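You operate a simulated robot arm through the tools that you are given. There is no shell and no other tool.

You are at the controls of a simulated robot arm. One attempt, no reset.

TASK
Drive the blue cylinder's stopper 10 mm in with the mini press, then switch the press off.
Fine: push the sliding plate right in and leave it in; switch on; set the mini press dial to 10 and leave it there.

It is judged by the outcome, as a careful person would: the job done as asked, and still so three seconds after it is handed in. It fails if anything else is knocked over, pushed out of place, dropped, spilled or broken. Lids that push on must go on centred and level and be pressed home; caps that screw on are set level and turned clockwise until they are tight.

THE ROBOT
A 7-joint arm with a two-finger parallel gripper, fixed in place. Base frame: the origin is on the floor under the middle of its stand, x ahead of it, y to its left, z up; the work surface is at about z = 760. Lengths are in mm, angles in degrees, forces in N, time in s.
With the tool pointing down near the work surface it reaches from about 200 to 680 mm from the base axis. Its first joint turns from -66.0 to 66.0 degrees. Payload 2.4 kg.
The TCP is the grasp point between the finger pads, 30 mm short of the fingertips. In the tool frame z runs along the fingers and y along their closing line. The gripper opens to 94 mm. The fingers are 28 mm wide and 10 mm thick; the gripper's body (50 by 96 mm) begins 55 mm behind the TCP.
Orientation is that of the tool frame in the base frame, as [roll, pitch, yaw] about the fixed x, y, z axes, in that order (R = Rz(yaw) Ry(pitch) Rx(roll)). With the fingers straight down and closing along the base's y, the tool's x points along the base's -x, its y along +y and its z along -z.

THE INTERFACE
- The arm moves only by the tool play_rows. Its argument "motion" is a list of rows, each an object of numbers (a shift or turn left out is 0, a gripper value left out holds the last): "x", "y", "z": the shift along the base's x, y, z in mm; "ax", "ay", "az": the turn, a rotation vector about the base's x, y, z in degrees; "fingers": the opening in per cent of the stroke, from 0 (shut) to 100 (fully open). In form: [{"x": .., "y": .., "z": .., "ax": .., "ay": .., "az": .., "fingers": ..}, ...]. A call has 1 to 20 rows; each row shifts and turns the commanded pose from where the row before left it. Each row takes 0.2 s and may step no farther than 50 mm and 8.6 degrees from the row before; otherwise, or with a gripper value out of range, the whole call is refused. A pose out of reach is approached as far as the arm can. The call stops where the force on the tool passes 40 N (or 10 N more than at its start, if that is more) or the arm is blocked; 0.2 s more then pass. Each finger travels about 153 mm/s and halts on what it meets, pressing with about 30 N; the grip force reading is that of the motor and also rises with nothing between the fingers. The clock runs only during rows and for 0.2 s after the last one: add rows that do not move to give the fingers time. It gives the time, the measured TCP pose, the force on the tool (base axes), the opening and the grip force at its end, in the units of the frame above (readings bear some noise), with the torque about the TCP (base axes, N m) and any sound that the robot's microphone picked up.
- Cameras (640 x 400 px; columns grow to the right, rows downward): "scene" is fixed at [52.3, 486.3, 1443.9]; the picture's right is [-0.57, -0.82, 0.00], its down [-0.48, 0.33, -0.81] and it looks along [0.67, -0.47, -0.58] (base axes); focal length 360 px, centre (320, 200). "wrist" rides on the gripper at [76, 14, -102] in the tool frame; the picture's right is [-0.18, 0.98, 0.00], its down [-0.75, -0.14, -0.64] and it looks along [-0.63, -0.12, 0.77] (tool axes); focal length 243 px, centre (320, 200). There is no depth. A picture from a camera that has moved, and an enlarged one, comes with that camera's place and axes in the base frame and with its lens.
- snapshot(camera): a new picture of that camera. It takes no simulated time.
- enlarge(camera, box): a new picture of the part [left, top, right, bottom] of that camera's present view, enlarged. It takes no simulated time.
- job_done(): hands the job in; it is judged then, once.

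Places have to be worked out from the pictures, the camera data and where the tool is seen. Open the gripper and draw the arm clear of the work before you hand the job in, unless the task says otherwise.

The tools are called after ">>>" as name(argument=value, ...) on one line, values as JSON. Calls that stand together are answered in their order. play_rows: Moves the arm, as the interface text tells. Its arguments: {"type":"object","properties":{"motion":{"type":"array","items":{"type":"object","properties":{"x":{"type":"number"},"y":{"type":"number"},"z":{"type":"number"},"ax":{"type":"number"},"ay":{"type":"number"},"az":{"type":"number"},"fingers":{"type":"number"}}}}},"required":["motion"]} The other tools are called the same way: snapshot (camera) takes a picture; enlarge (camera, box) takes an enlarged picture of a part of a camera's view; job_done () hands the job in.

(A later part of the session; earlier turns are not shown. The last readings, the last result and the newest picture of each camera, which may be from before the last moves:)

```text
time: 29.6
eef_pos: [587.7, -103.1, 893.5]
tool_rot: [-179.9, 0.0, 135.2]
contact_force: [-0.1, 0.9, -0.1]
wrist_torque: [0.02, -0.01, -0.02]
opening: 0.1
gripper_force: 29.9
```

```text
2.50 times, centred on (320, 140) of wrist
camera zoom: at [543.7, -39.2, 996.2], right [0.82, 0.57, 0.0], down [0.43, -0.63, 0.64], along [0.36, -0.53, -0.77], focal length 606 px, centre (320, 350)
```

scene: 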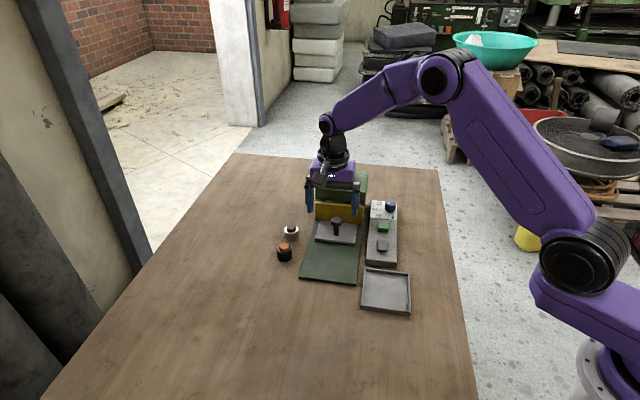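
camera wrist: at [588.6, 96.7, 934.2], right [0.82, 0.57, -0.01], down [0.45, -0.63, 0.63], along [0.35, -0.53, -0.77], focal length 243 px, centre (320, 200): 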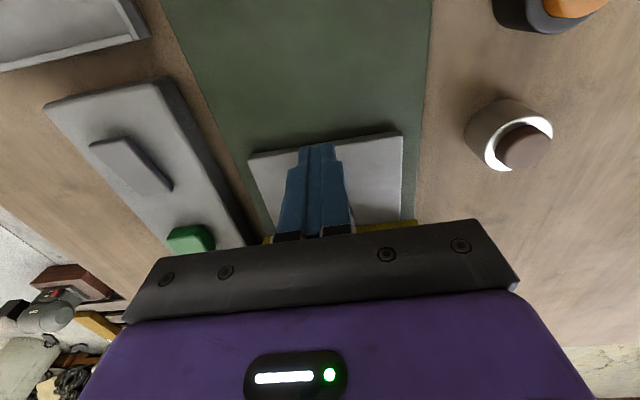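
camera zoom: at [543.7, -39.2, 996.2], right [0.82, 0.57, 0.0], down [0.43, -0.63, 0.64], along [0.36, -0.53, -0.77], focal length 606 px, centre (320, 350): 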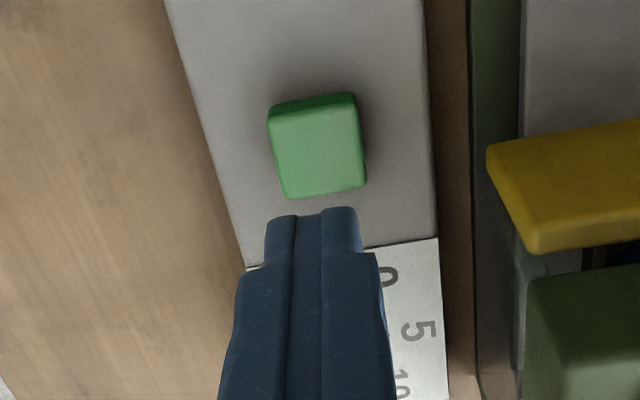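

The button sprang back and nothing looks lit. I'll wait briefly with idle rows to listen for a motor, and take closer looks for any change.

>>> play_rows(motion=[{"x": -35, "y": 35}, {"x": -35, "y": 35}, {}, {}, {}, {}])

>>> enlarge(camera="scene", box=[322, 180, 362, 205])

>>> snapshot(camera="wrist")

>>> enlarge(camera="wrist", box=[270, 40, 390, 150])

```text
time: 30.9
eef_pos: [518.1, -33.6, 894.4]
tool_rot: [179.9, 0.1, 135.1]
contact_force: [-0.2, 0.2, 0.7]
wrist_torque: [-0.04, -0.01, 0.02]
opening: 0.0
gripper_force: 29.8
```

```text
16.00 times, centred on (342, 192) of scene
camera zoom: at [52.3, 486.3, 1443.9], right [-0.57, -0.82, 0.0], down [-0.48, 0.33, -0.81], along [0.67, -0.47, -0.58], focal length 5761 px, centre (-32, 320)
```

zoom: 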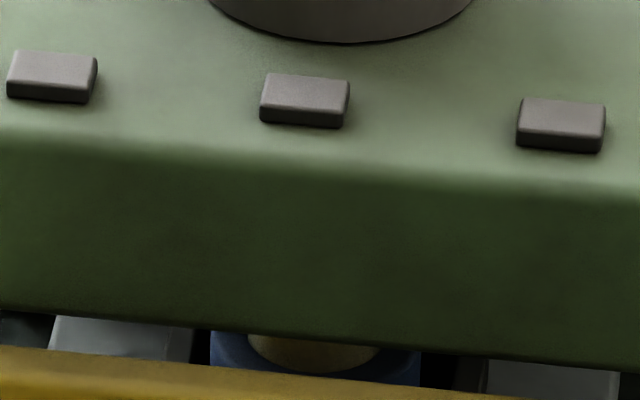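

```text
taken
camera wrist: at [474.4, 28.9, 998.2], right [0.82, 0.57, 0.0], down [0.43, -0.63, 0.64], along [0.36, -0.53, -0.77], focal length 243 px, centre (320, 200)
```

wrist: 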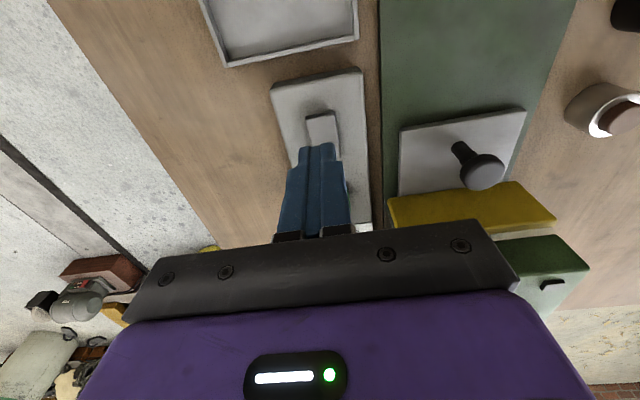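

```text
3.64 times, centred on (330, 95) of wrist
camera zoom: at [474.4, 28.9, 998.2], right [0.82, 0.57, 0.0], down [0.43, -0.63, 0.64], along [0.36, -0.53, -0.77], focal length 882 px, centre (284, 582)
```

zoom: 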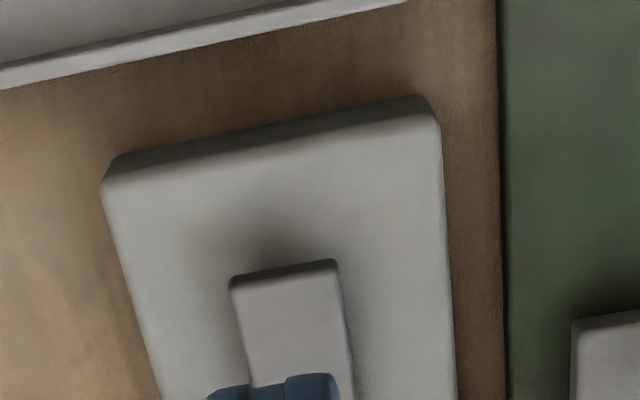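

There is no hum and nothing lit. The grey part's side wall tapers, so it is a rocker with its near end raised: a power switch, with green probably a run button that needs power. I'll press the rocker's near (raised) end, keeping the tip just outboard of its pivot.

>>> play_rows(motion=[{"x": -2, "y": 2.2, "z": -30}, {"z": -25}, {"z": -2}, {"z": -2}, {"z": -2}, {"z": -1.5}, {"z": -1.5}, {"z": -1}, {"z": -1}])

>>> enlarge(camera="wrist", box=[250, 80, 390, 200])

>>> enlarge(camera="scene", box=[355, 210, 415, 275])

```text
time: 33.0
eef_pos: [514.1, -31.5, 827.4]
tool_rot: [179.9, 0.2, 135.1]
contact_force: [-0.5, 1.2, 1.1]
wrist_torque: [0.04, 0.03, 0.01]
opening: 0.0
gripper_force: 30.1
```

```text
3.33 times, centred on (320, 140) of wrist
camera zoom: at [470.8, 32.2, 930.6], right [0.82, 0.57, 0.0], down [0.43, -0.63, 0.64], along [0.36, -0.53, -0.77], focal length 809 px, centre (320, 400)
```

zoom: 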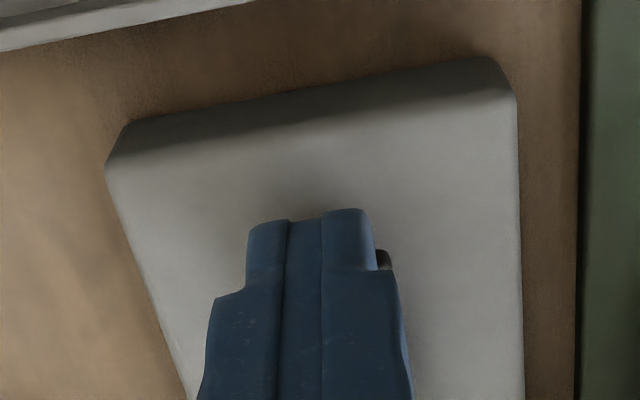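

```text
6.15 times, centred on (385, 242) of scene
camera zoom: at [52.3, 486.3, 1443.9], right [-0.57, -0.82, 0.0], down [-0.48, 0.33, -0.81], along [0.67, -0.47, -0.58], focal length 2216 px, centre (-80, -62)
```

zoom: 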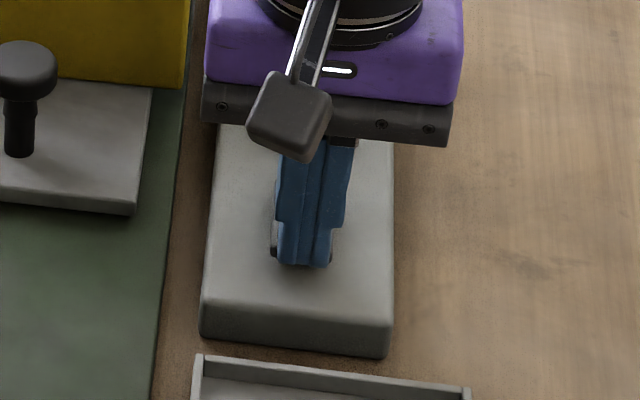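

The force is about 1 N with the tip at z≈798. I'll continue in 1 mm steps and listen for a click.

>>> play_rows(motion=[{"z": -1}, {"z": -1}, {"z": -1}])

```text
time: 33.8
eef_pos: [514.0, -30.7, 823.6]
tool_rot: [-179.9, 0.0, 135.1]
contact_force: [0.0, 0.0, 0.1]
wrist_torque: [0.0, 0.0, 0.01]
opening: 0.5
gripper_force: 30.4
```

>>> enlarge(camera="wrist", box=[250, 80, 390, 200])

>>> enlarge(camera="scene", box=[365, 225, 405, 265])

```text
3.33 times, centred on (320, 140) of wrist
camera zoom: at [470.9, 32.2, 927.7], right [0.82, 0.57, 0.0], down [0.43, -0.63, 0.64], along [0.36, -0.53, -0.77], focal length 809 px, centre (320, 400)
```

zoom: 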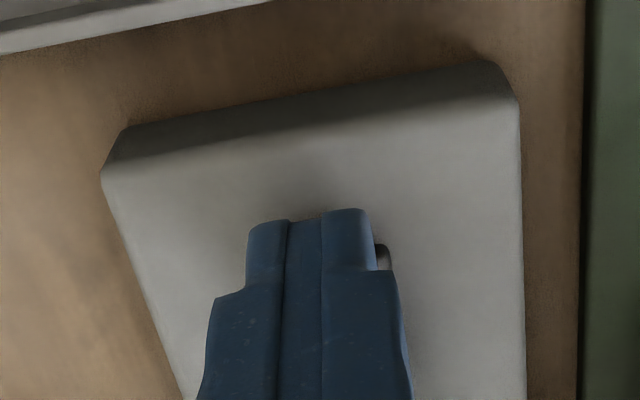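

```text
10.00 times, centred on (385, 245) of scene
camera zoom: at [52.3, 486.3, 1443.9], right [-0.57, -0.82, 0.0], down [-0.48, 0.33, -0.81], along [0.67, -0.47, -0.58], focal length 3601 px, centre (-330, -250)
```

zoom: 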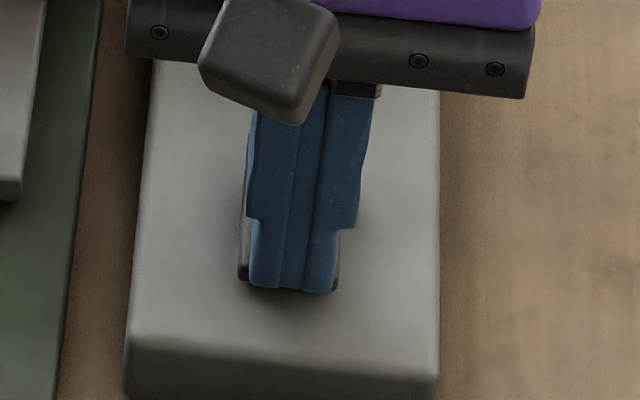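

No contact yet: my height estimates are evidently 3–4 mm high, as the green button also clicked lower than expected. I'll continue down slowly.

>>> play_rows(motion=[{"z": -1}, {"z": -1}, {"z": -1}])

>>> enlarge(camera="scene", box=[365, 225, 405, 265])

```text
time: 34.5
eef_pos: [514.9, -30.8, 823.3]
tool_rot: [179.9, 0.1, 135.1]
contact_force: [-4.4, 0.3, 10.3]
wrist_torque: [-0.09, 0.0, -0.16]
opening: 0.0
gripper_force: 30.3
stopped in row 3: the force on the tool passed its limit at 45 N (the readings are from after the stop); the commanded pose is now the measured one
```

```text
10.00 times, centred on (385, 245) of scene
camera zoom: at [52.0, 486.3, 1443.9], right [-0.57, -0.82, 0.0], down [-0.47, 0.33, -0.81], along [0.67, -0.47, -0.58], focal length 3601 px, centre (-330, -250)
```

zoom: 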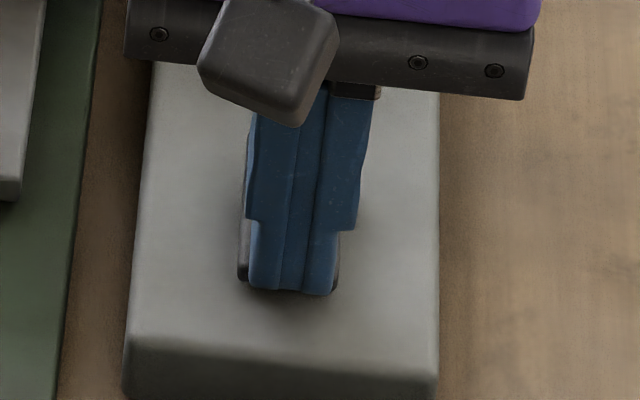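

This is hard contact at 45 N with the tip at z≈793 and no click, so the near end isn't the one that moves, or the tip met the housing. I'll lift off and look at the rocker closely from other angles.

>>> play_rows(motion=[{"z": 10}, {"z": 40}, {"x": -45, "y": 0, "z": 20}, {"x": -20, "y": 10, "z": 10, "fingers": 100}, {}, {}])

>>> snapshot(camera="wrist")

>>> enlarge(camera="scene", box=[370, 225, 400, 260])

```text
time: 35.9
eef_pos: [450.2, -19.6, 905.5]
tool_rot: [179.9, 0.1, 135.2]
contact_force: [0.4, -1.1, 0.5]
wrist_torque: [0.01, 0.01, 0.01]
opening: 94.0
gripper_force: 0.0
```

```text
taken
camera wrist: at [406.5, 42.8, 1007.1], right [0.82, 0.57, 0.0], down [0.43, -0.63, 0.64], along [0.37, -0.53, -0.77], focal length 243 px, centre (320, 200)
```

wrist: 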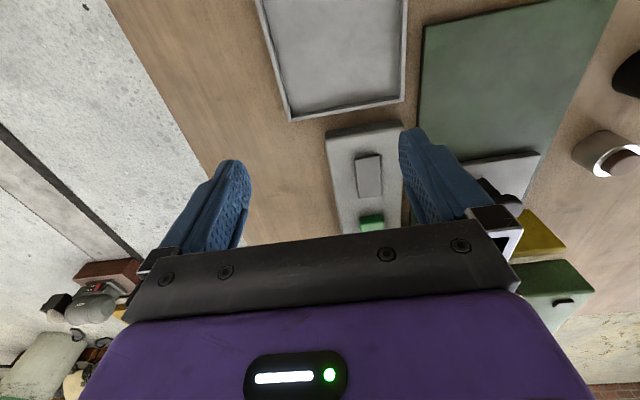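

```text
11.43 times, centred on (385, 242) of scene
camera zoom: at [52.3, 486.3, 1443.9], right [-0.57, -0.82, 0.0], down [-0.48, 0.33, -0.81], along [0.67, -0.47, -0.58], focal length 4115 px, centre (-423, -286)
```

zoom: 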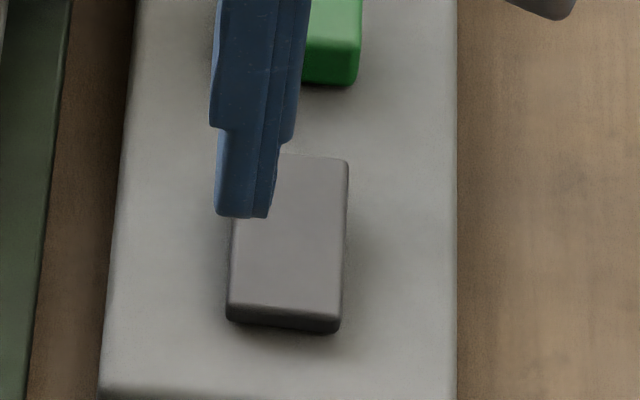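

The rocker's far edge now sits visibly higher (image row 238 against 240) and its near end lower, so it did flip. I'll enlarge it and the head to check for signs of power.

>>> enlarge(camera="wrist", box=[310, 110, 430, 240])

>>> enlarge(camera="scene", box=[310, 150, 410, 260])

>>> enlarge(camera="wrist", box=[500, 180, 640, 340])

```text
3.08 times, centred on (370, 175) of wrist
camera zoom: at [406.5, 42.8, 1007.1], right [0.82, 0.57, 0.0], down [0.43, -0.63, 0.64], along [0.37, -0.53, -0.77], focal length 746 px, centre (166, 277)
```

zoom: 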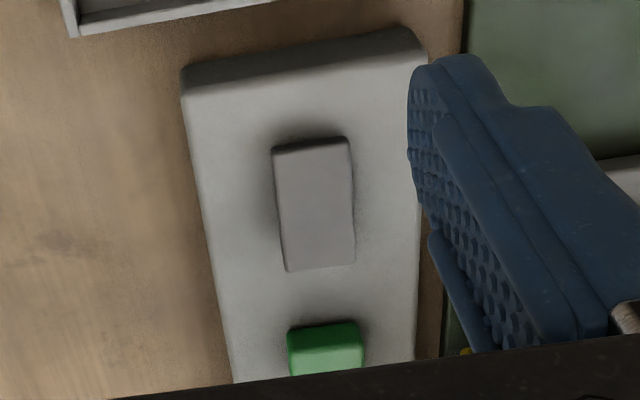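

```text
3.64 times, centred on (360, 205) of scene
camera zoom: at [52.3, 486.3, 1443.9], right [-0.57, -0.82, 0.0], down [-0.48, 0.33, -0.81], along [0.67, -0.47, -0.58], focal length 1309 px, centre (174, 182)
```

zoom: 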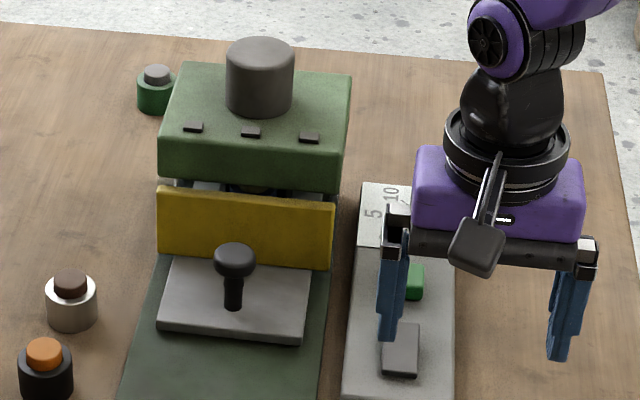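

```text
2.50 times, centred on (570, 260) of wrist
camera zoom: at [406.5, 42.8, 1007.1], right [0.82, 0.57, 0.0], down [0.43, -0.63, 0.64], along [0.37, -0.53, -0.77], focal length 606 px, centre (-305, 50)
```

zoom: 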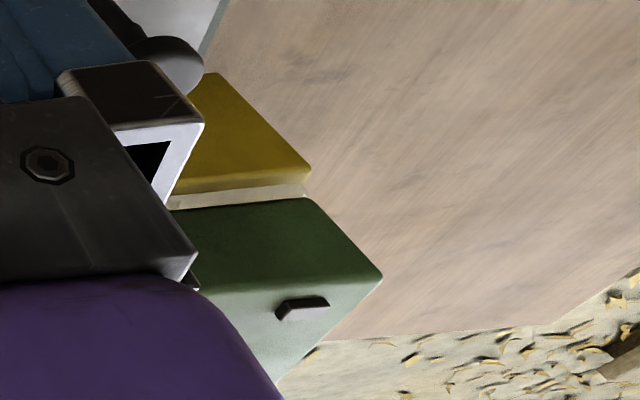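

Under the head the view through the gap looks different now. I'll enlarge that spot.

>>> enlarge(camera="scene", box=[338, 190, 358, 206])

>>> enlarge(camera="scene", box=[310, 180, 370, 220])

```text
16.00 times, centred on (348, 198) of scene
camera zoom: at [52.3, 486.3, 1443.9], right [-0.57, -0.82, 0.0], down [-0.48, 0.33, -0.81], along [0.67, -0.47, -0.58], focal length 5761 px, centre (-128, 232)
```

zoom: 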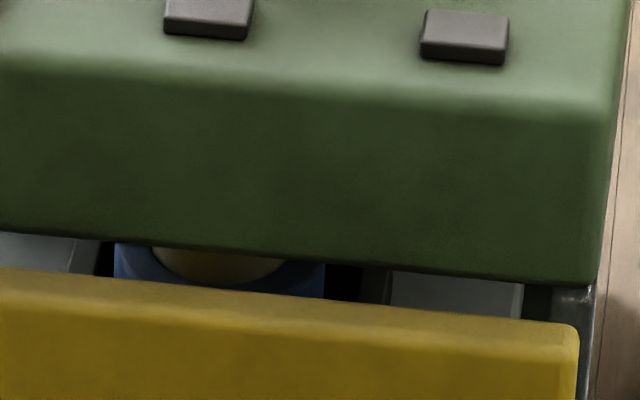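

```text
10.00 times, centred on (340, 200) of scene
camera zoom: at [52.3, 486.3, 1443.9], right [-0.57, -0.82, 0.0], down [-0.48, 0.33, -0.81], along [0.67, -0.47, -0.58], focal length 3601 px, centre (120, 200)
```

zoom: 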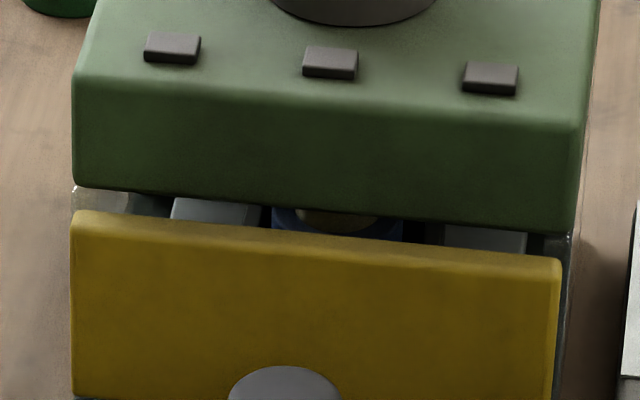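

The cylinder is unchanged. I'll clear the fingers from the line of sight and repeat exactly the same crop of the rocker as before, to compare its position.

>>> play_rows(motion=[{"x": -20, "y": -20, "z": 40}, {"x": 0, "y": -20, "z": 40}, {}])

>>> enlarge(camera="scene", box=[360, 215, 405, 260])

>>> enlarge(camera="scene", box=[345, 185, 415, 260])

```text
time: 36.7
eef_pos: [427.8, -60.2, 983.9]
tool_rot: [-180.0, 0.1, 135.1]
contact_force: [-0.2, -0.1, 0.6]
wrist_torque: [-0.01, -0.01, 0.04]
opening: 94.0
gripper_force: 0.1
```

```text
8.89 times, centred on (382, 238) of scene
camera zoom: at [52.3, 486.3, 1443.9], right [-0.57, -0.82, 0.0], down [-0.48, 0.33, -0.81], along [0.67, -0.47, -0.58], focal length 3201 px, centre (-236, -133)
```

zoom: 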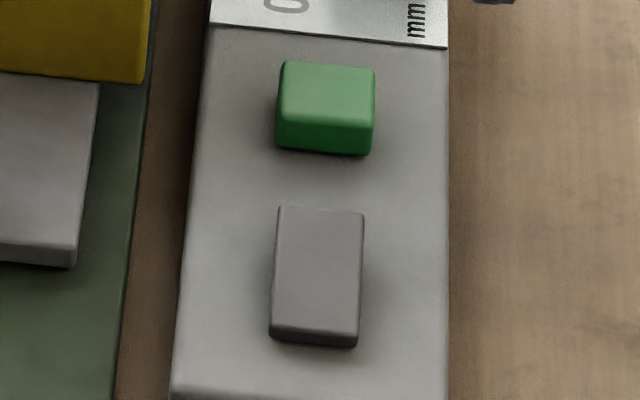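

```text
5.33 times, centred on (380, 222) of scene
camera zoom: at [52.3, 486.3, 1443.9], right [-0.57, -0.82, 0.0], down [-0.48, 0.33, -0.81], along [0.67, -0.47, -0.58], focal length 1920 px, centre (0, 80)
```

zoom: 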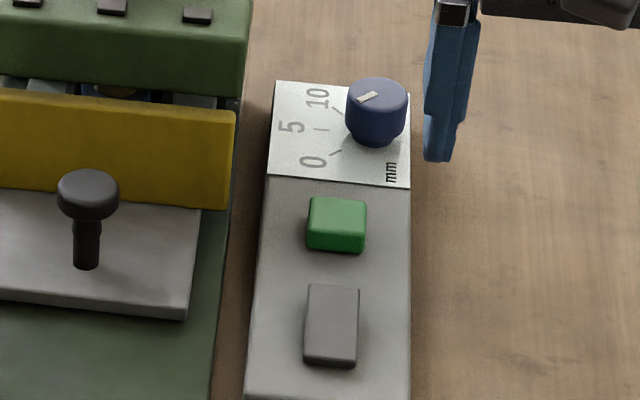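

Comparing the crops confirms the rocker flipped: far end up about 6 mm, near end down. It should now be on. Next I move over the dial with the gripper part-open and the tool turned, ready for a 90° clockwise twist.

>>> play_rows(motion=[{"x": 26.2, "y": -15.2, "z": -5, "az": 7.5, "fingers": 66}, {"x": 26.2, "y": -15.2, "z": -5, "az": 7.5}, {"x": 26.2, "y": -15.2, "z": -5, "az": 7.5}, {"x": 26.2, "y": -15.2, "z": -5, "az": 7.5}, {"x": 26.2, "y": -15.2, "z": -10, "az": 7.5}, {"x": 26.2, "y": -15.2, "z": -10, "az": 7.5}, {"x": 26.2, "y": -15.2, "z": -12, "az": 7.5}, {"x": 26.2, "y": -15.2, "z": -12, "az": 7.5}, {}])

>>> snapshot(camera="wrist")

>>> enlarge(camera="scene", box=[350, 150, 420, 225])

```text
time: 38.7
eef_pos: [639.7, -184.3, 920.9]
tool_rot: [179.9, 0.1, -164.9]
contact_force: [0.7, 0.0, 0.2]
wrist_torque: [0.02, 0.02, -0.02]
opening: 62.0
gripper_force: 0.1
```

```text
taken
camera wrist: at [562.6, -190.9, 1023.5], right [-0.08, 1.0, 0.0], down [0.76, 0.06, 0.64], along [0.64, 0.05, -0.77], focal length 243 px, centre (320, 200)
```

wrist: 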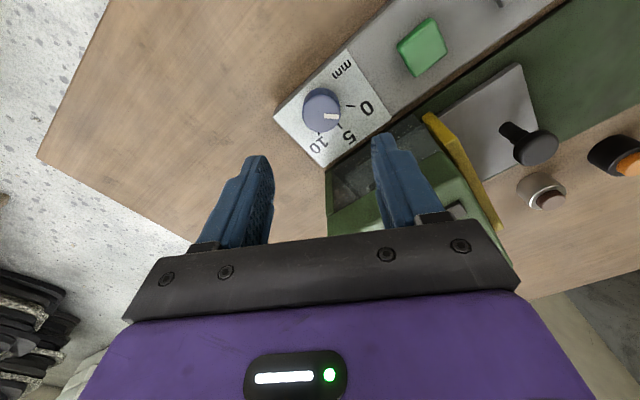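

```text
5.33 times, centred on (385, 188) of scene
camera zoom: at [52.3, 486.3, 1443.9], right [-0.57, -0.82, 0.0], down [-0.48, 0.33, -0.81], along [0.67, -0.47, -0.58], focal length 1920 px, centre (-27, 267)
```

zoom: 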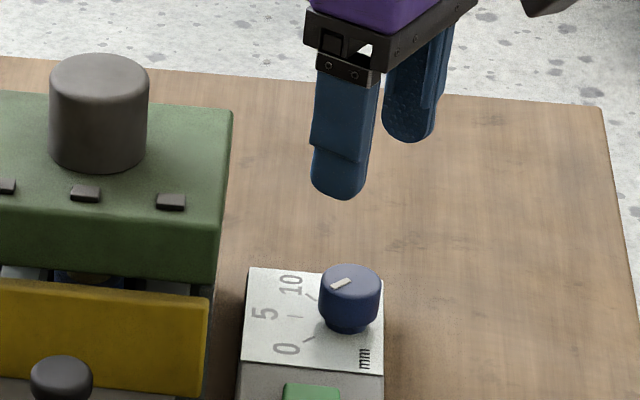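

Now an enlarged wrist view of the dial to fix its centre and pointer angle.

>>> enlarge(camera="wrist", box=[260, 50, 400, 180])

```text
3.08 times, centred on (330, 115) of wrist
camera zoom: at [562.6, -190.9, 1023.5], right [-0.08, 1.0, 0.0], down [0.76, 0.06, 0.64], along [0.64, 0.05, -0.77], focal length 746 px, centre (289, 462)
```

zoom: 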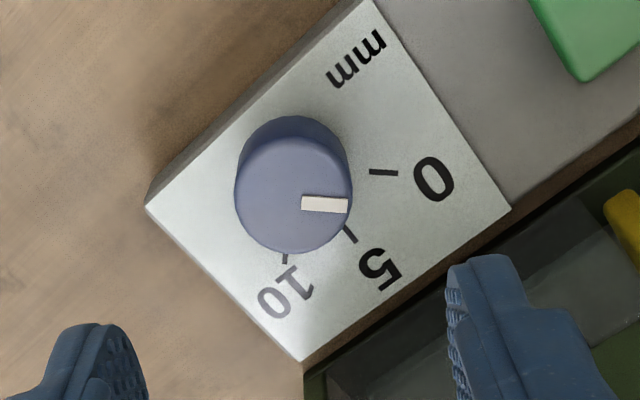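

The dial centre works out at (640, -184.5), almost exactly under the tool, with its top at z≈815 and its pointer on 0 (≈90° in the base frame; 10 is at ≈0°). I'll lower the open fingers around it to z≈826.

>>> play_rows(motion=[{"z": -30}, {"z": -30}, {"z": -18}, {"z": -10}, {"z": -5}, {}])

>>> snapshot(camera="wrist")

>>> enlarge(camera="scene", box=[350, 170, 420, 225])

```text
time: 40.1
eef_pos: [639.6, -182.4, 827.0]
tool_rot: [-179.9, 0.1, -164.9]
contact_force: [0.0, 0.5, 1.6]
wrist_torque: [0.01, -0.02, 0.01]
opening: 61.9
gripper_force: 0.0
```

```text
taken
camera wrist: at [562.5, -189.1, 929.9], right [-0.08, 1.0, 0.0], down [0.76, 0.06, 0.64], along [0.64, 0.05, -0.77], focal length 243 px, centre (320, 200)
```

wrist: 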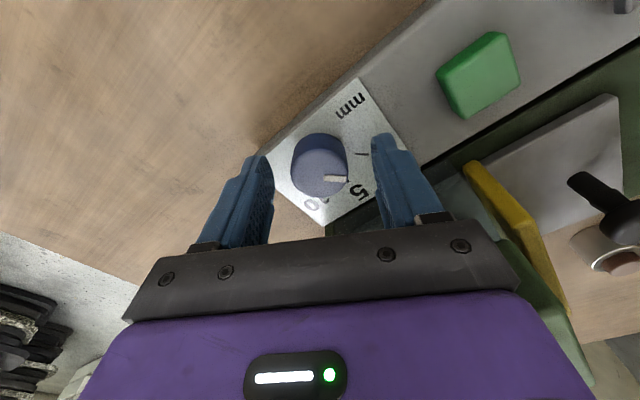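

```text
7.27 times, centred on (385, 198) of scene
camera zoom: at [52.3, 486.3, 1443.9], right [-0.57, -0.82, 0.0], down [-0.48, 0.33, -0.81], along [0.67, -0.47, -0.58], focal length 2619 px, centre (-153, 218)
```

zoom: 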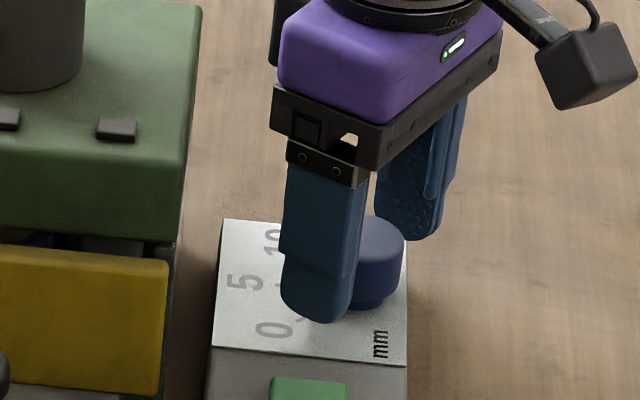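

The fingers straddle the knob evenly. I'll close on it.

>>> play_rows(motion=[{"fingers": 45}, {"fingers": 30}, {"fingers": 0}, {}, {}])

>>> enlarge(camera="wrist", box=[250, 90, 400, 220])

```text
time: 41.3
eef_pos: [640.4, -182.0, 825.2]
tool_rot: [-180.0, 0.1, -164.9]
contact_force: [3.0, -3.0, -3.4]
wrist_torque: [-0.13, -0.19, 0.01]
opening: 32.9
gripper_force: 45.1
```

```text
3.08 times, centred on (325, 155) of wrist
camera zoom: at [562.5, -189.5, 929.9], right [-0.08, 1.0, 0.0], down [0.76, 0.06, 0.64], along [0.64, 0.05, -0.77], focal length 746 px, centre (305, 338)
```

zoom: 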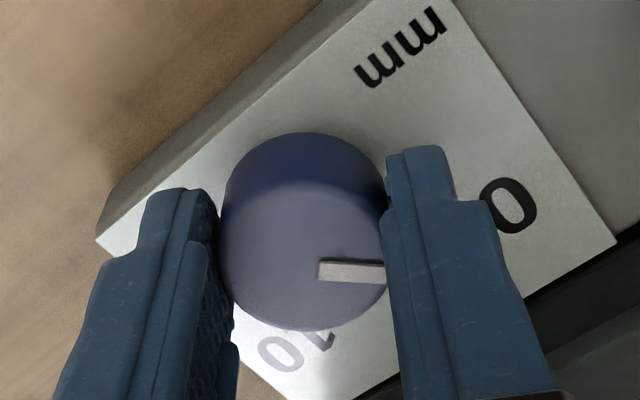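

The grip on the knob is firm (33 mm). I'll turn clockwise 30° first and listen.

>>> play_rows(motion=[{"az": -5}, {"az": -5}, {"az": -5}, {"az": -5}, {"az": -5}, {"az": -5}, {}, {}])

>>> enlarge(camera="wrist", box=[250, 90, 400, 220])

>>> enlarge(camera="scene", box=[338, 190, 358, 206])

```text
time: 43.1
eef_pos: [639.8, -181.4, 826.2]
tool_rot: [179.9, 0.2, 165.0]
contact_force: [7.2, -4.6, 0.2]
wrist_torque: [-0.25, -0.33, -0.01]
opening: 33.1
gripper_force: 45.3
```

```text
3.08 times, centred on (325, 155) of wrist
camera zoom: at [569.6, -149.5, 929.8], right [0.43, 0.9, 0.0], down [0.69, -0.33, 0.65], along [0.58, -0.28, -0.76], focal length 746 px, centre (305, 338)
```

zoom: 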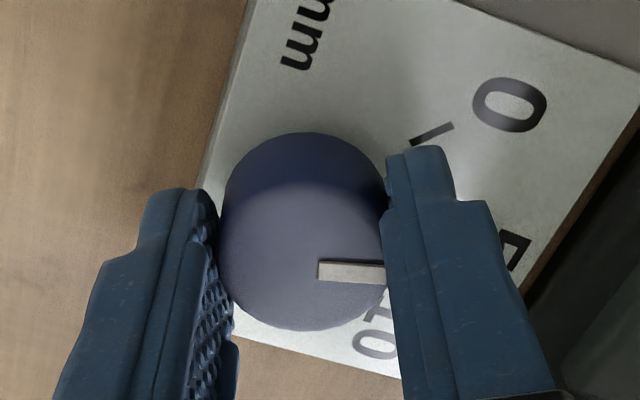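

```text
16.00 times, centred on (348, 198) of scene
camera zoom: at [52.5, 486.2, 1443.9], right [-0.57, -0.82, 0.0], down [-0.48, 0.33, -0.81], along [0.67, -0.47, -0.58], focal length 5761 px, centre (-128, 232)
```

zoom: 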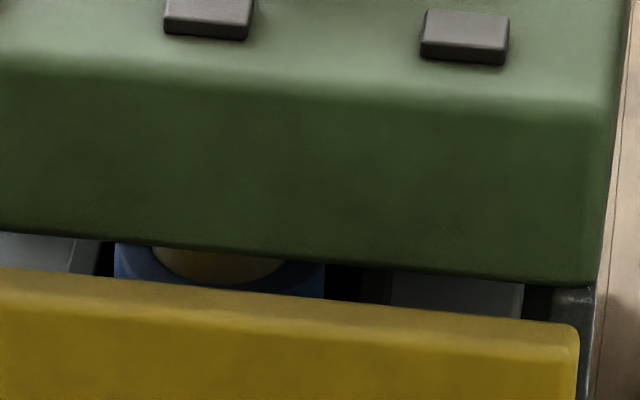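

The dial follows the fingers (now at about 3.3) and the ram hasn't moved, so the press evidently waits for the green button. I'll ease the small side load and turn the remaining 60°.

>>> play_rows(motion=[{"x": 0.5, "y": -0.7, "az": -5}, {"az": -5}, {"az": -5}, {"az": -5}, {"az": -5}, {"az": -5}, {"az": -5}, {"az": -5}, {"az": -5}, {"az": -5}, {"az": -4}, {}, {}])

>>> enlarge(camera="wrist", box=[250, 90, 400, 220])

>>> snapshot(camera="scene")

```text
time: 45.9
eef_pos: [640.0, -181.5, 827.6]
tool_rot: [180.0, 0.0, 111.2]
contact_force: [-2.1, 16.9, 8.7]
wrist_torque: [0.44, 0.0, 0.04]
opening: 33.0
gripper_force: 45.4
```

```text
3.08 times, centred on (325, 155) of wrist
camera zoom: at [626.3, -106.1, 930.0], right [0.98, 0.18, 0.0], down [0.14, -0.75, 0.64], along [0.12, -0.63, -0.77], focal length 746 px, centre (305, 338)
```

zoom: 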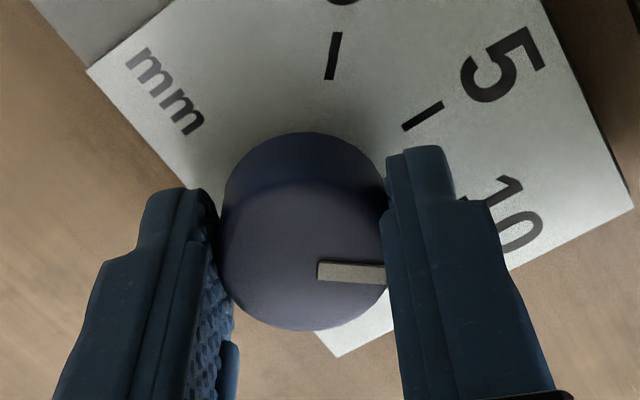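

```text
taken
```

scene: 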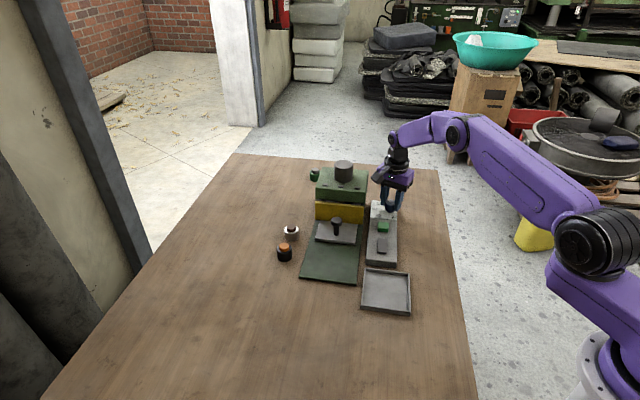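

The dial has turned 84° without slipping in the fingers, so about 6° remain to reach 10. I'll relieve the side load with a small +y shift and finish the turn.

>>> play_rows(motion=[{"y": 0.7, "x": -0.2, "az": -2}, {"y": 0.7, "x": -0.2, "az": -2}, {"az": -2}, {}, {}])

>>> enlarge(camera="wrist", box=[250, 90, 400, 220])

```text
time: 47.1
eef_pos: [640.3, -181.1, 827.5]
tool_rot: [180.0, 0.2, 105.2]
contact_force: [5.1, 12.4, 4.2]
wrist_torque: [0.86, -0.16, 0.54]
opening: 33.1
gripper_force: 45.4
```

```text
3.08 times, centred on (325, 155) of wrist
camera zoom: at [634.2, -104.8, 929.8], right [1.0, 0.08, 0.0], down [0.06, -0.76, 0.64], along [0.05, -0.64, -0.77], focal length 746 px, centre (305, 338)
```

zoom: 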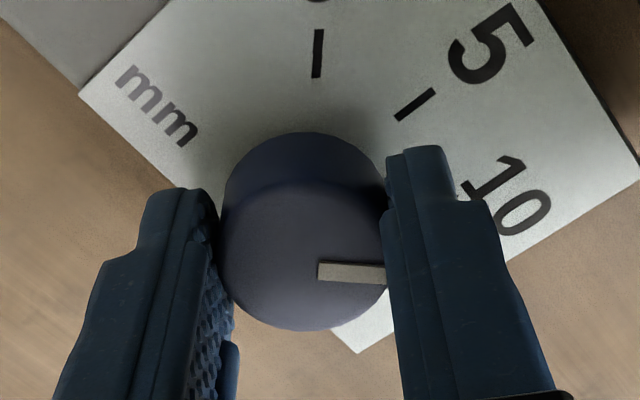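

The torque about z has risen to 0.54 N·m, so the dial seems to be at its end stop at 10. I'll open the fingers, lift and check the pointer.

>>> play_rows(motion=[{"fingers": 35}, {"fingers": 66}, {}, {"z": 25}, {"z": 35}, {"z": 35}, {}])

>>> snapshot(camera="wrist")

>>> enlarge(camera="scene", box=[360, 190, 410, 225])

```text
time: 48.7
eef_pos: [639.5, -184.4, 922.8]
tool_rot: [-179.9, 0.1, 105.0]
contact_force: [0.2, 0.3, 0.3]
wrist_torque: [0.02, 0.01, 0.04]
opening: 61.9
gripper_force: 0.0
```

```text
taken
camera wrist: at [632.7, -107.2, 1025.3], right [1.0, 0.08, 0.0], down [0.06, -0.76, 0.64], along [0.05, -0.64, -0.77], focal length 243 px, centre (320, 200)
```

wrist: 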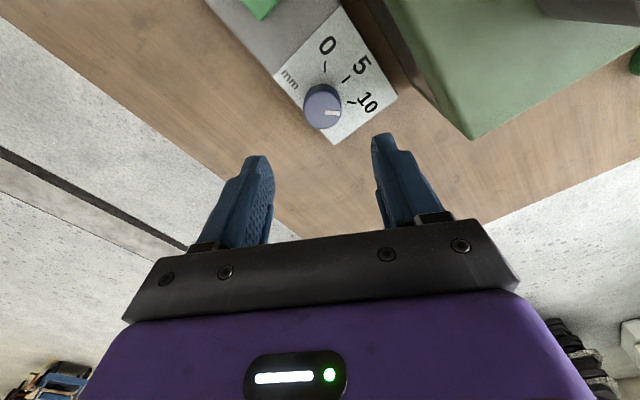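

```text
11.43 times, centred on (385, 208) of scene
camera zoom: at [52.3, 486.3, 1443.9], right [-0.57, -0.82, 0.0], down [-0.48, 0.33, -0.81], along [0.67, -0.47, -0.58], focal length 4115 px, centre (-423, 114)
```

zoom: 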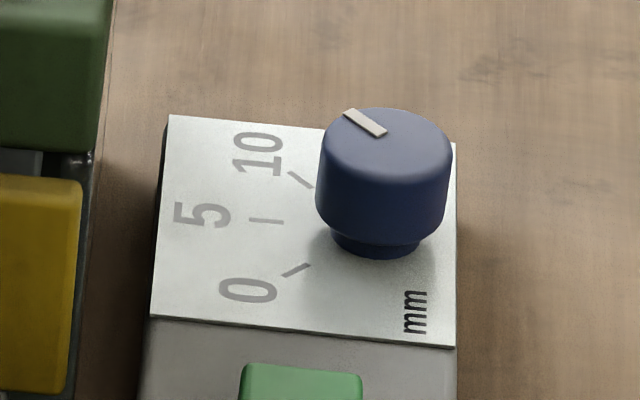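

>>> enlarge(camera="wrist", box=[270, 20, 410, 150])

>>> enlarge(camera="scene", box=[338, 190, 358, 206])

```text
3.08 times, centred on (340, 85) of wrist
camera zoom: at [632.7, -107.2, 1025.3], right [1.0, 0.08, 0.0], down [0.06, -0.76, 0.64], along [0.05, -0.64, -0.77], focal length 746 px, centre (258, 554)
```

zoom: 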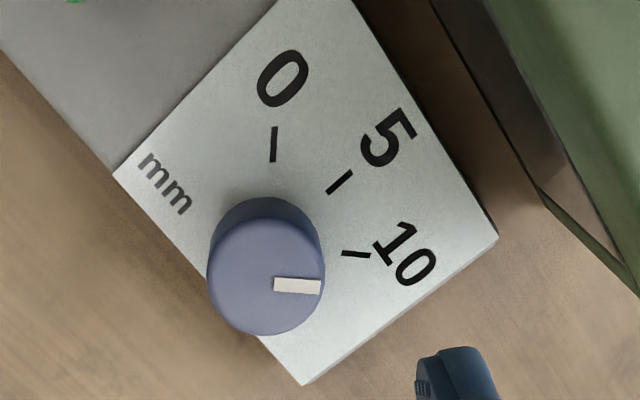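

```text
16.00 times, centred on (348, 198) of scene
camera zoom: at [52.3, 486.3, 1443.9], right [-0.57, -0.82, 0.0], down [-0.48, 0.33, -0.81], along [0.67, -0.47, -0.58], focal length 5761 px, centre (-128, 232)
```

zoom: 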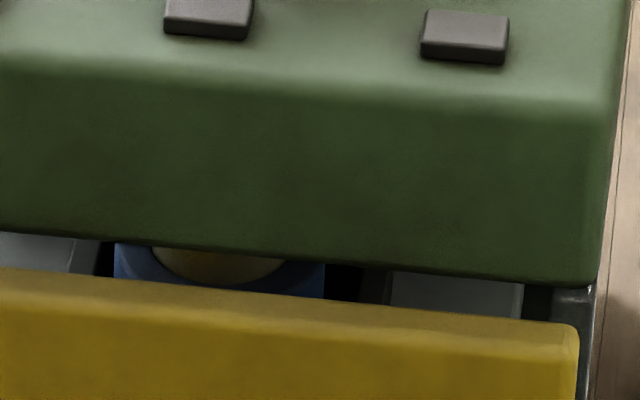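

The pointer is now parallel to the 10 tick (within about 1°) in both views. Next I go back over the green button with closed fingers to start the press.

>>> play_rows(motion=[{"x": -12.9, "y": 20.3, "az": 7.5, "fingers": 0}, {"x": -12.9, "y": 20.3, "az": 7.5}, {"x": -12.9, "y": 20.3, "az": 7.5}, {"x": -13, "y": 20.3, "az": 7.5}, {"z": -40}, {"z": -30}, {"z": -12}, {}])

>>> enlarge(camera="wrist", box=[230, 90, 410, 250])

>>> enlarge(camera="scene", box=[345, 185, 415, 260])

```text
time: 50.5
eef_pos: [589.3, -102.4, 840.4]
tool_rot: [180.0, 0.1, 135.1]
contact_force: [-0.1, -0.3, 0.7]
wrist_torque: [0.0, -0.03, 0.04]
opening: 0.3
gripper_force: 29.6
```

```text
2.50 times, centred on (320, 170) of wrist
camera zoom: at [545.2, -38.9, 943.0], right [0.82, 0.57, 0.0], down [0.43, -0.63, 0.64], along [0.37, -0.53, -0.77], focal length 606 px, centre (320, 275)
```

zoom: 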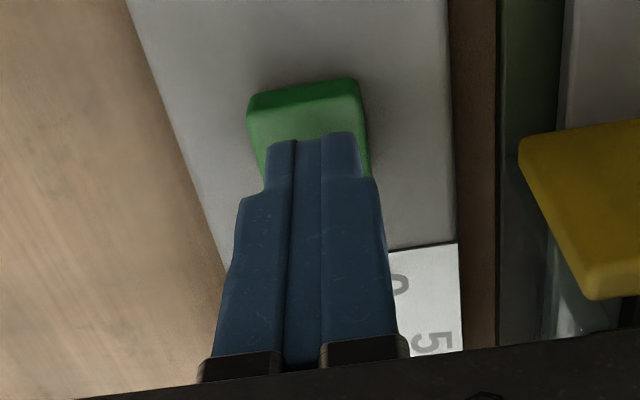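

```text
5.33 times, centred on (380, 222) of scene
camera zoom: at [52.3, 486.3, 1443.9], right [-0.57, -0.82, 0.0], down [-0.48, 0.33, -0.81], along [0.67, -0.47, -0.58], focal length 1920 px, centre (0, 80)
```

zoom: 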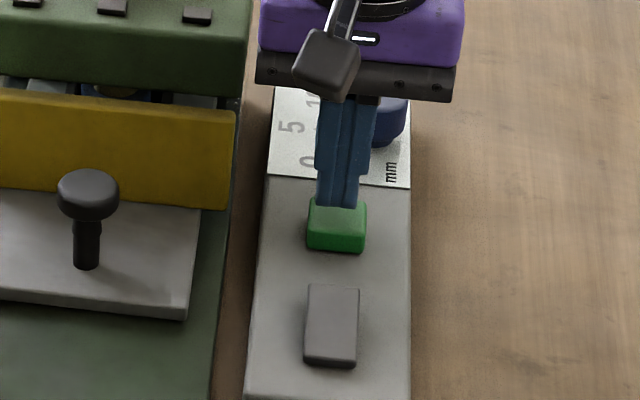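

The tip is centred about 10 mm above the green button. I'll press it as before, in small steps until it clicks.

>>> play_rows(motion=[{"x": -1.5, "y": -0.5, "z": -6}, {"z": -4}, {"z": -1}, {"z": -1}, {"z": -1}, {"z": -1}, {"z": -1}, {"z": -1}, {"z": -1}])

>>> enlarge(camera="scene", box=[310, 150, 410, 260])

```text
time: 52.5
eef_pos: [586.2, -102.1, 823.4]
tool_rot: [179.9, 0.2, 135.1]
contact_force: [-3.2, -1.0, 9.8]
wrist_torque: [-0.03, 0.12, 0.04]
opening: 0.0
gripper_force: 30.3
heard: click
```

```text
3.64 times, centred on (360, 205) of scene
camera zoom: at [52.1, 486.3, 1443.9], right [-0.57, -0.82, 0.0], down [-0.47, 0.33, -0.81], along [0.67, -0.47, -0.58], focal length 1309 px, centre (174, 182)
```

zoom: 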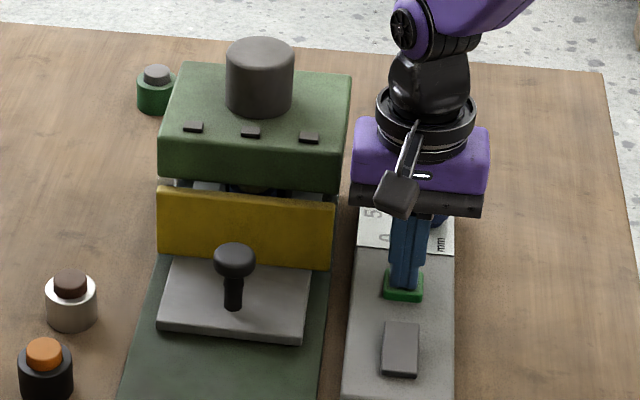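

The button clicked. I'll release it, lift a little and wait while listening for the press.

>>> play_rows(motion=[{"z": 6}, {"z": 20}, {}, {}, {}])

>>> enlarge(camera="scene", box=[338, 190, 358, 206])

>>> enlarge(camera="scene", box=[310, 150, 410, 260])

```text
time: 53.7
eef_pos: [587.1, -100.8, 847.3]
tool_rot: [180.0, 0.1, 135.0]
contact_force: [-0.4, -0.9, -0.5]
wrist_torque: [-0.02, 0.02, 0.01]
opening: 0.0
gripper_force: 30.5
```

```text
16.00 times, centred on (348, 198) of scene
camera zoom: at [52.3, 486.3, 1443.9], right [-0.57, -0.82, 0.0], down [-0.48, 0.33, -0.81], along [0.67, -0.47, -0.58], focal length 5761 px, centre (-128, 232)
```

zoom: 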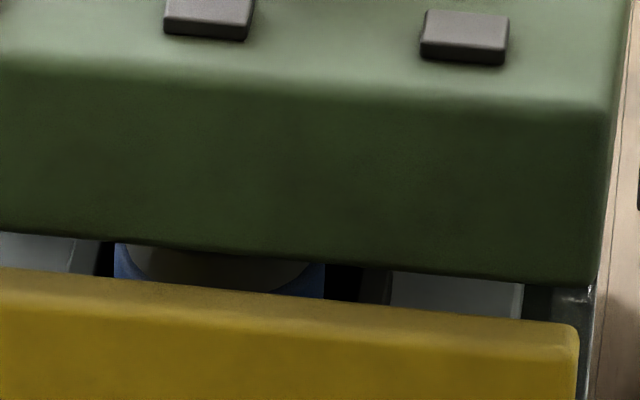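

```text
3.64 times, centred on (360, 205) of scene
camera zoom: at [52.3, 486.3, 1443.9], right [-0.57, -0.82, 0.0], down [-0.48, 0.33, -0.81], along [0.67, -0.47, -0.58], focal length 1309 px, centre (174, 182)
```

zoom: 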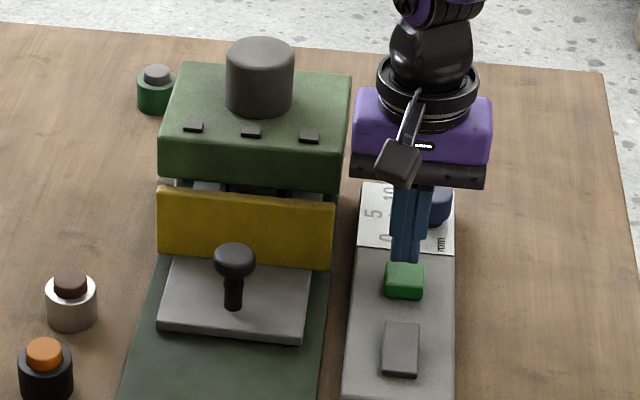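

The press is working: a dark ram foot is now visible in the gap where the cream stopper was. I'll wait for it to finish its stroke.

>>> play_rows(motion=[{"z": 10}, {}, {}, {}, {}, {}, {}, {}, {}, {}])

>>> enlarge(camera="scene", box=[338, 190, 358, 206])

```text
time: 55.9
eef_pos: [586.9, -101.2, 858.8]
tool_rot: [179.9, 0.1, 135.1]
contact_force: [-0.1, -0.3, 0.2]
wrist_torque: [-0.01, 0.01, -0.03]
opening: 0.3
gripper_force: 29.9
```

```text
16.00 times, centred on (348, 198) of scene
camera zoom: at [52.3, 486.3, 1443.9], right [-0.57, -0.82, 0.0], down [-0.48, 0.33, -0.81], along [0.67, -0.47, -0.58], focal length 5761 px, centre (-128, 232)
```

zoom: 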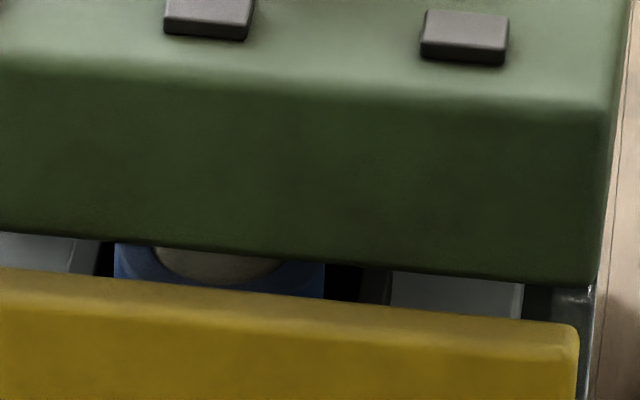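

The view is still changing, so I'll wait longer and compare again.

>>> play_rows(motion=[{}, {}, {}, {}, {}, {}, {}, {}, {}, {}])

>>> enlarge(camera="scene", box=[338, 190, 358, 206])

>>> enlarge(camera="scene", box=[342, 194, 352, 202])

```text
time: 58.1
eef_pos: [586.6, -100.6, 858.8]
tool_rot: [179.9, 0.1, 135.1]
contact_force: [0.3, 0.4, -0.2]
wrist_torque: [-0.03, 0.01, -0.04]
opening: 0.0
gripper_force: 29.8
```

```text
16.00 times, centred on (348, 198) of scene
camera zoom: at [52.3, 486.3, 1443.9], right [-0.57, -0.82, 0.0], down [-0.48, 0.33, -0.81], along [0.67, -0.47, -0.58], focal length 5761 px, centre (-128, 232)
```

zoom: 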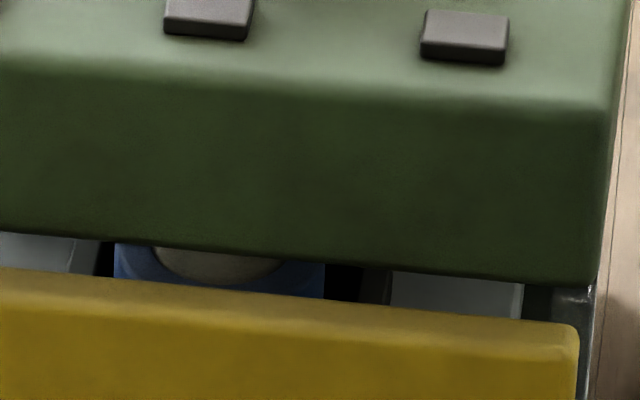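

```text
16.00 times, centred on (347, 198) of scene
camera zoom: at [52.3, 486.3, 1443.9], right [-0.57, -0.82, 0.0], down [-0.48, 0.33, -0.81], along [0.67, -0.47, -0.58], focal length 5761 px, centre (-112, 232)
```

zoom: 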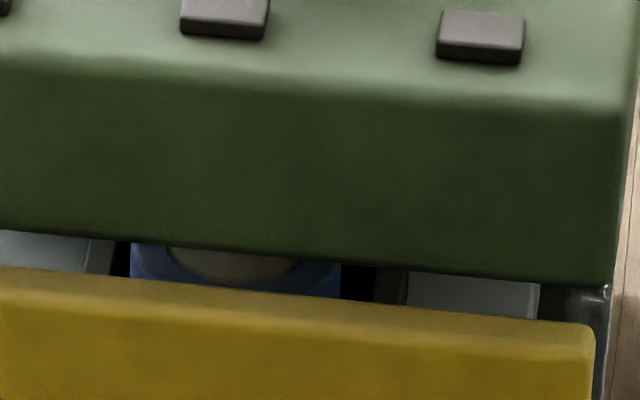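

The ram has retracted and the view is stable: the stopper's side no longer stands proud and its top now sits at the rim. Now to switch off, I'll hover over the rocker's raised far end (s≈436), keeping clear of the green button.

>>> play_rows(motion=[{"z": 10}, {"x": -17, "y": 16.1}, {"x": -17, "y": 16.1}, {"z": -20}, {"z": -10}, {}])

>>> enlarge(camera="wrist", box=[250, 60, 410, 200])

>>> enlarge(camera="scene", box=[360, 215, 405, 260])

```text
time: 59.5
eef_pos: [552.6, -69.3, 838.6]
tool_rot: [179.9, 0.2, 135.1]
contact_force: [0.3, 0.9, 0.0]
wrist_torque: [0.02, 0.01, 0.01]
opening: 0.0
gripper_force: 30.3
```

```text
2.86 times, centred on (330, 130) of wrist
camera zoom: at [509.2, -6.1, 940.9], right [0.82, 0.57, 0.0], down [0.43, -0.63, 0.64], along [0.37, -0.53, -0.77], focal length 693 px, centre (291, 400)
```

zoom: 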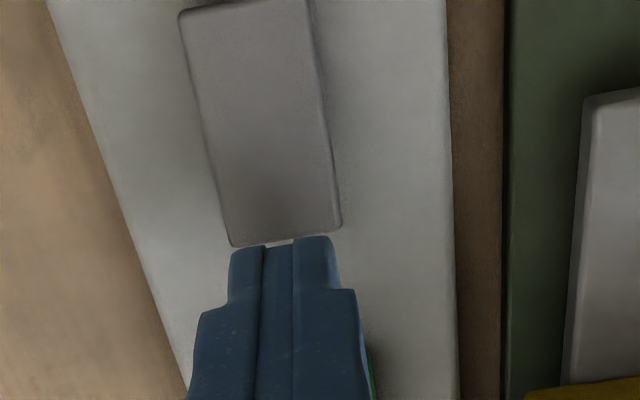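

```text
8.89 times, centred on (382, 238) of scene
camera zoom: at [52.3, 486.3, 1443.9], right [-0.57, -0.82, 0.0], down [-0.48, 0.33, -0.81], along [0.67, -0.47, -0.58], focal length 3201 px, centre (-236, -133)
```

zoom: 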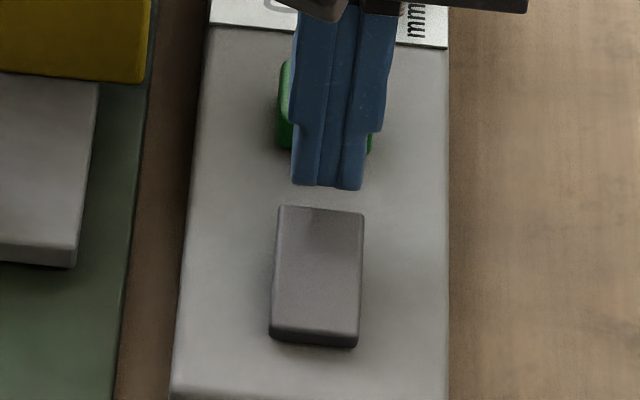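

The tip overlaps the raised end by only about 5 mm, so I'll shift 3 mm toward the rocker and then press down in 1 mm steps.

>>> play_rows(motion=[{"x": -2.1, "y": 2.1, "z": -6}, {"z": -4}, {"z": -1.5}, {"z": -1}, {"z": -1}, {"z": -1}, {"z": -1}, {"z": -1}, {"z": -1}, {"z": -1}, {"z": -1}])

>>> enlarge(camera="scene", box=[360, 215, 405, 260])

```text
time: 61.4
eef_pos: [551.4, -66.9, 823.7]
tool_rot: [179.9, 0.1, 135.1]
contact_force: [-1.5, -0.3, 5.3]
wrist_torque: [0.05, 0.12, -0.02]
opening: 0.1
gripper_force: 29.7
stopped in row 9: the force on the tool passed its limit at 44 N (the readings are from after the stop); the commanded pose is now the measured one
```

```text
8.89 times, centred on (382, 238) of scene
camera zoom: at [52.2, 486.3, 1443.9], right [-0.57, -0.82, 0.0], down [-0.47, 0.33, -0.81], along [0.67, -0.47, -0.58], focal length 3201 px, centre (-236, -133)
```

zoom: 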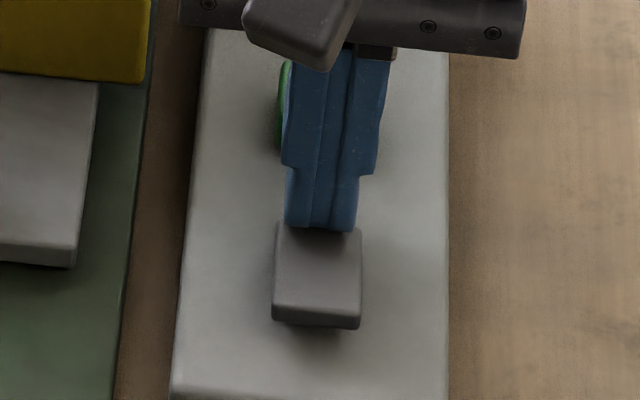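

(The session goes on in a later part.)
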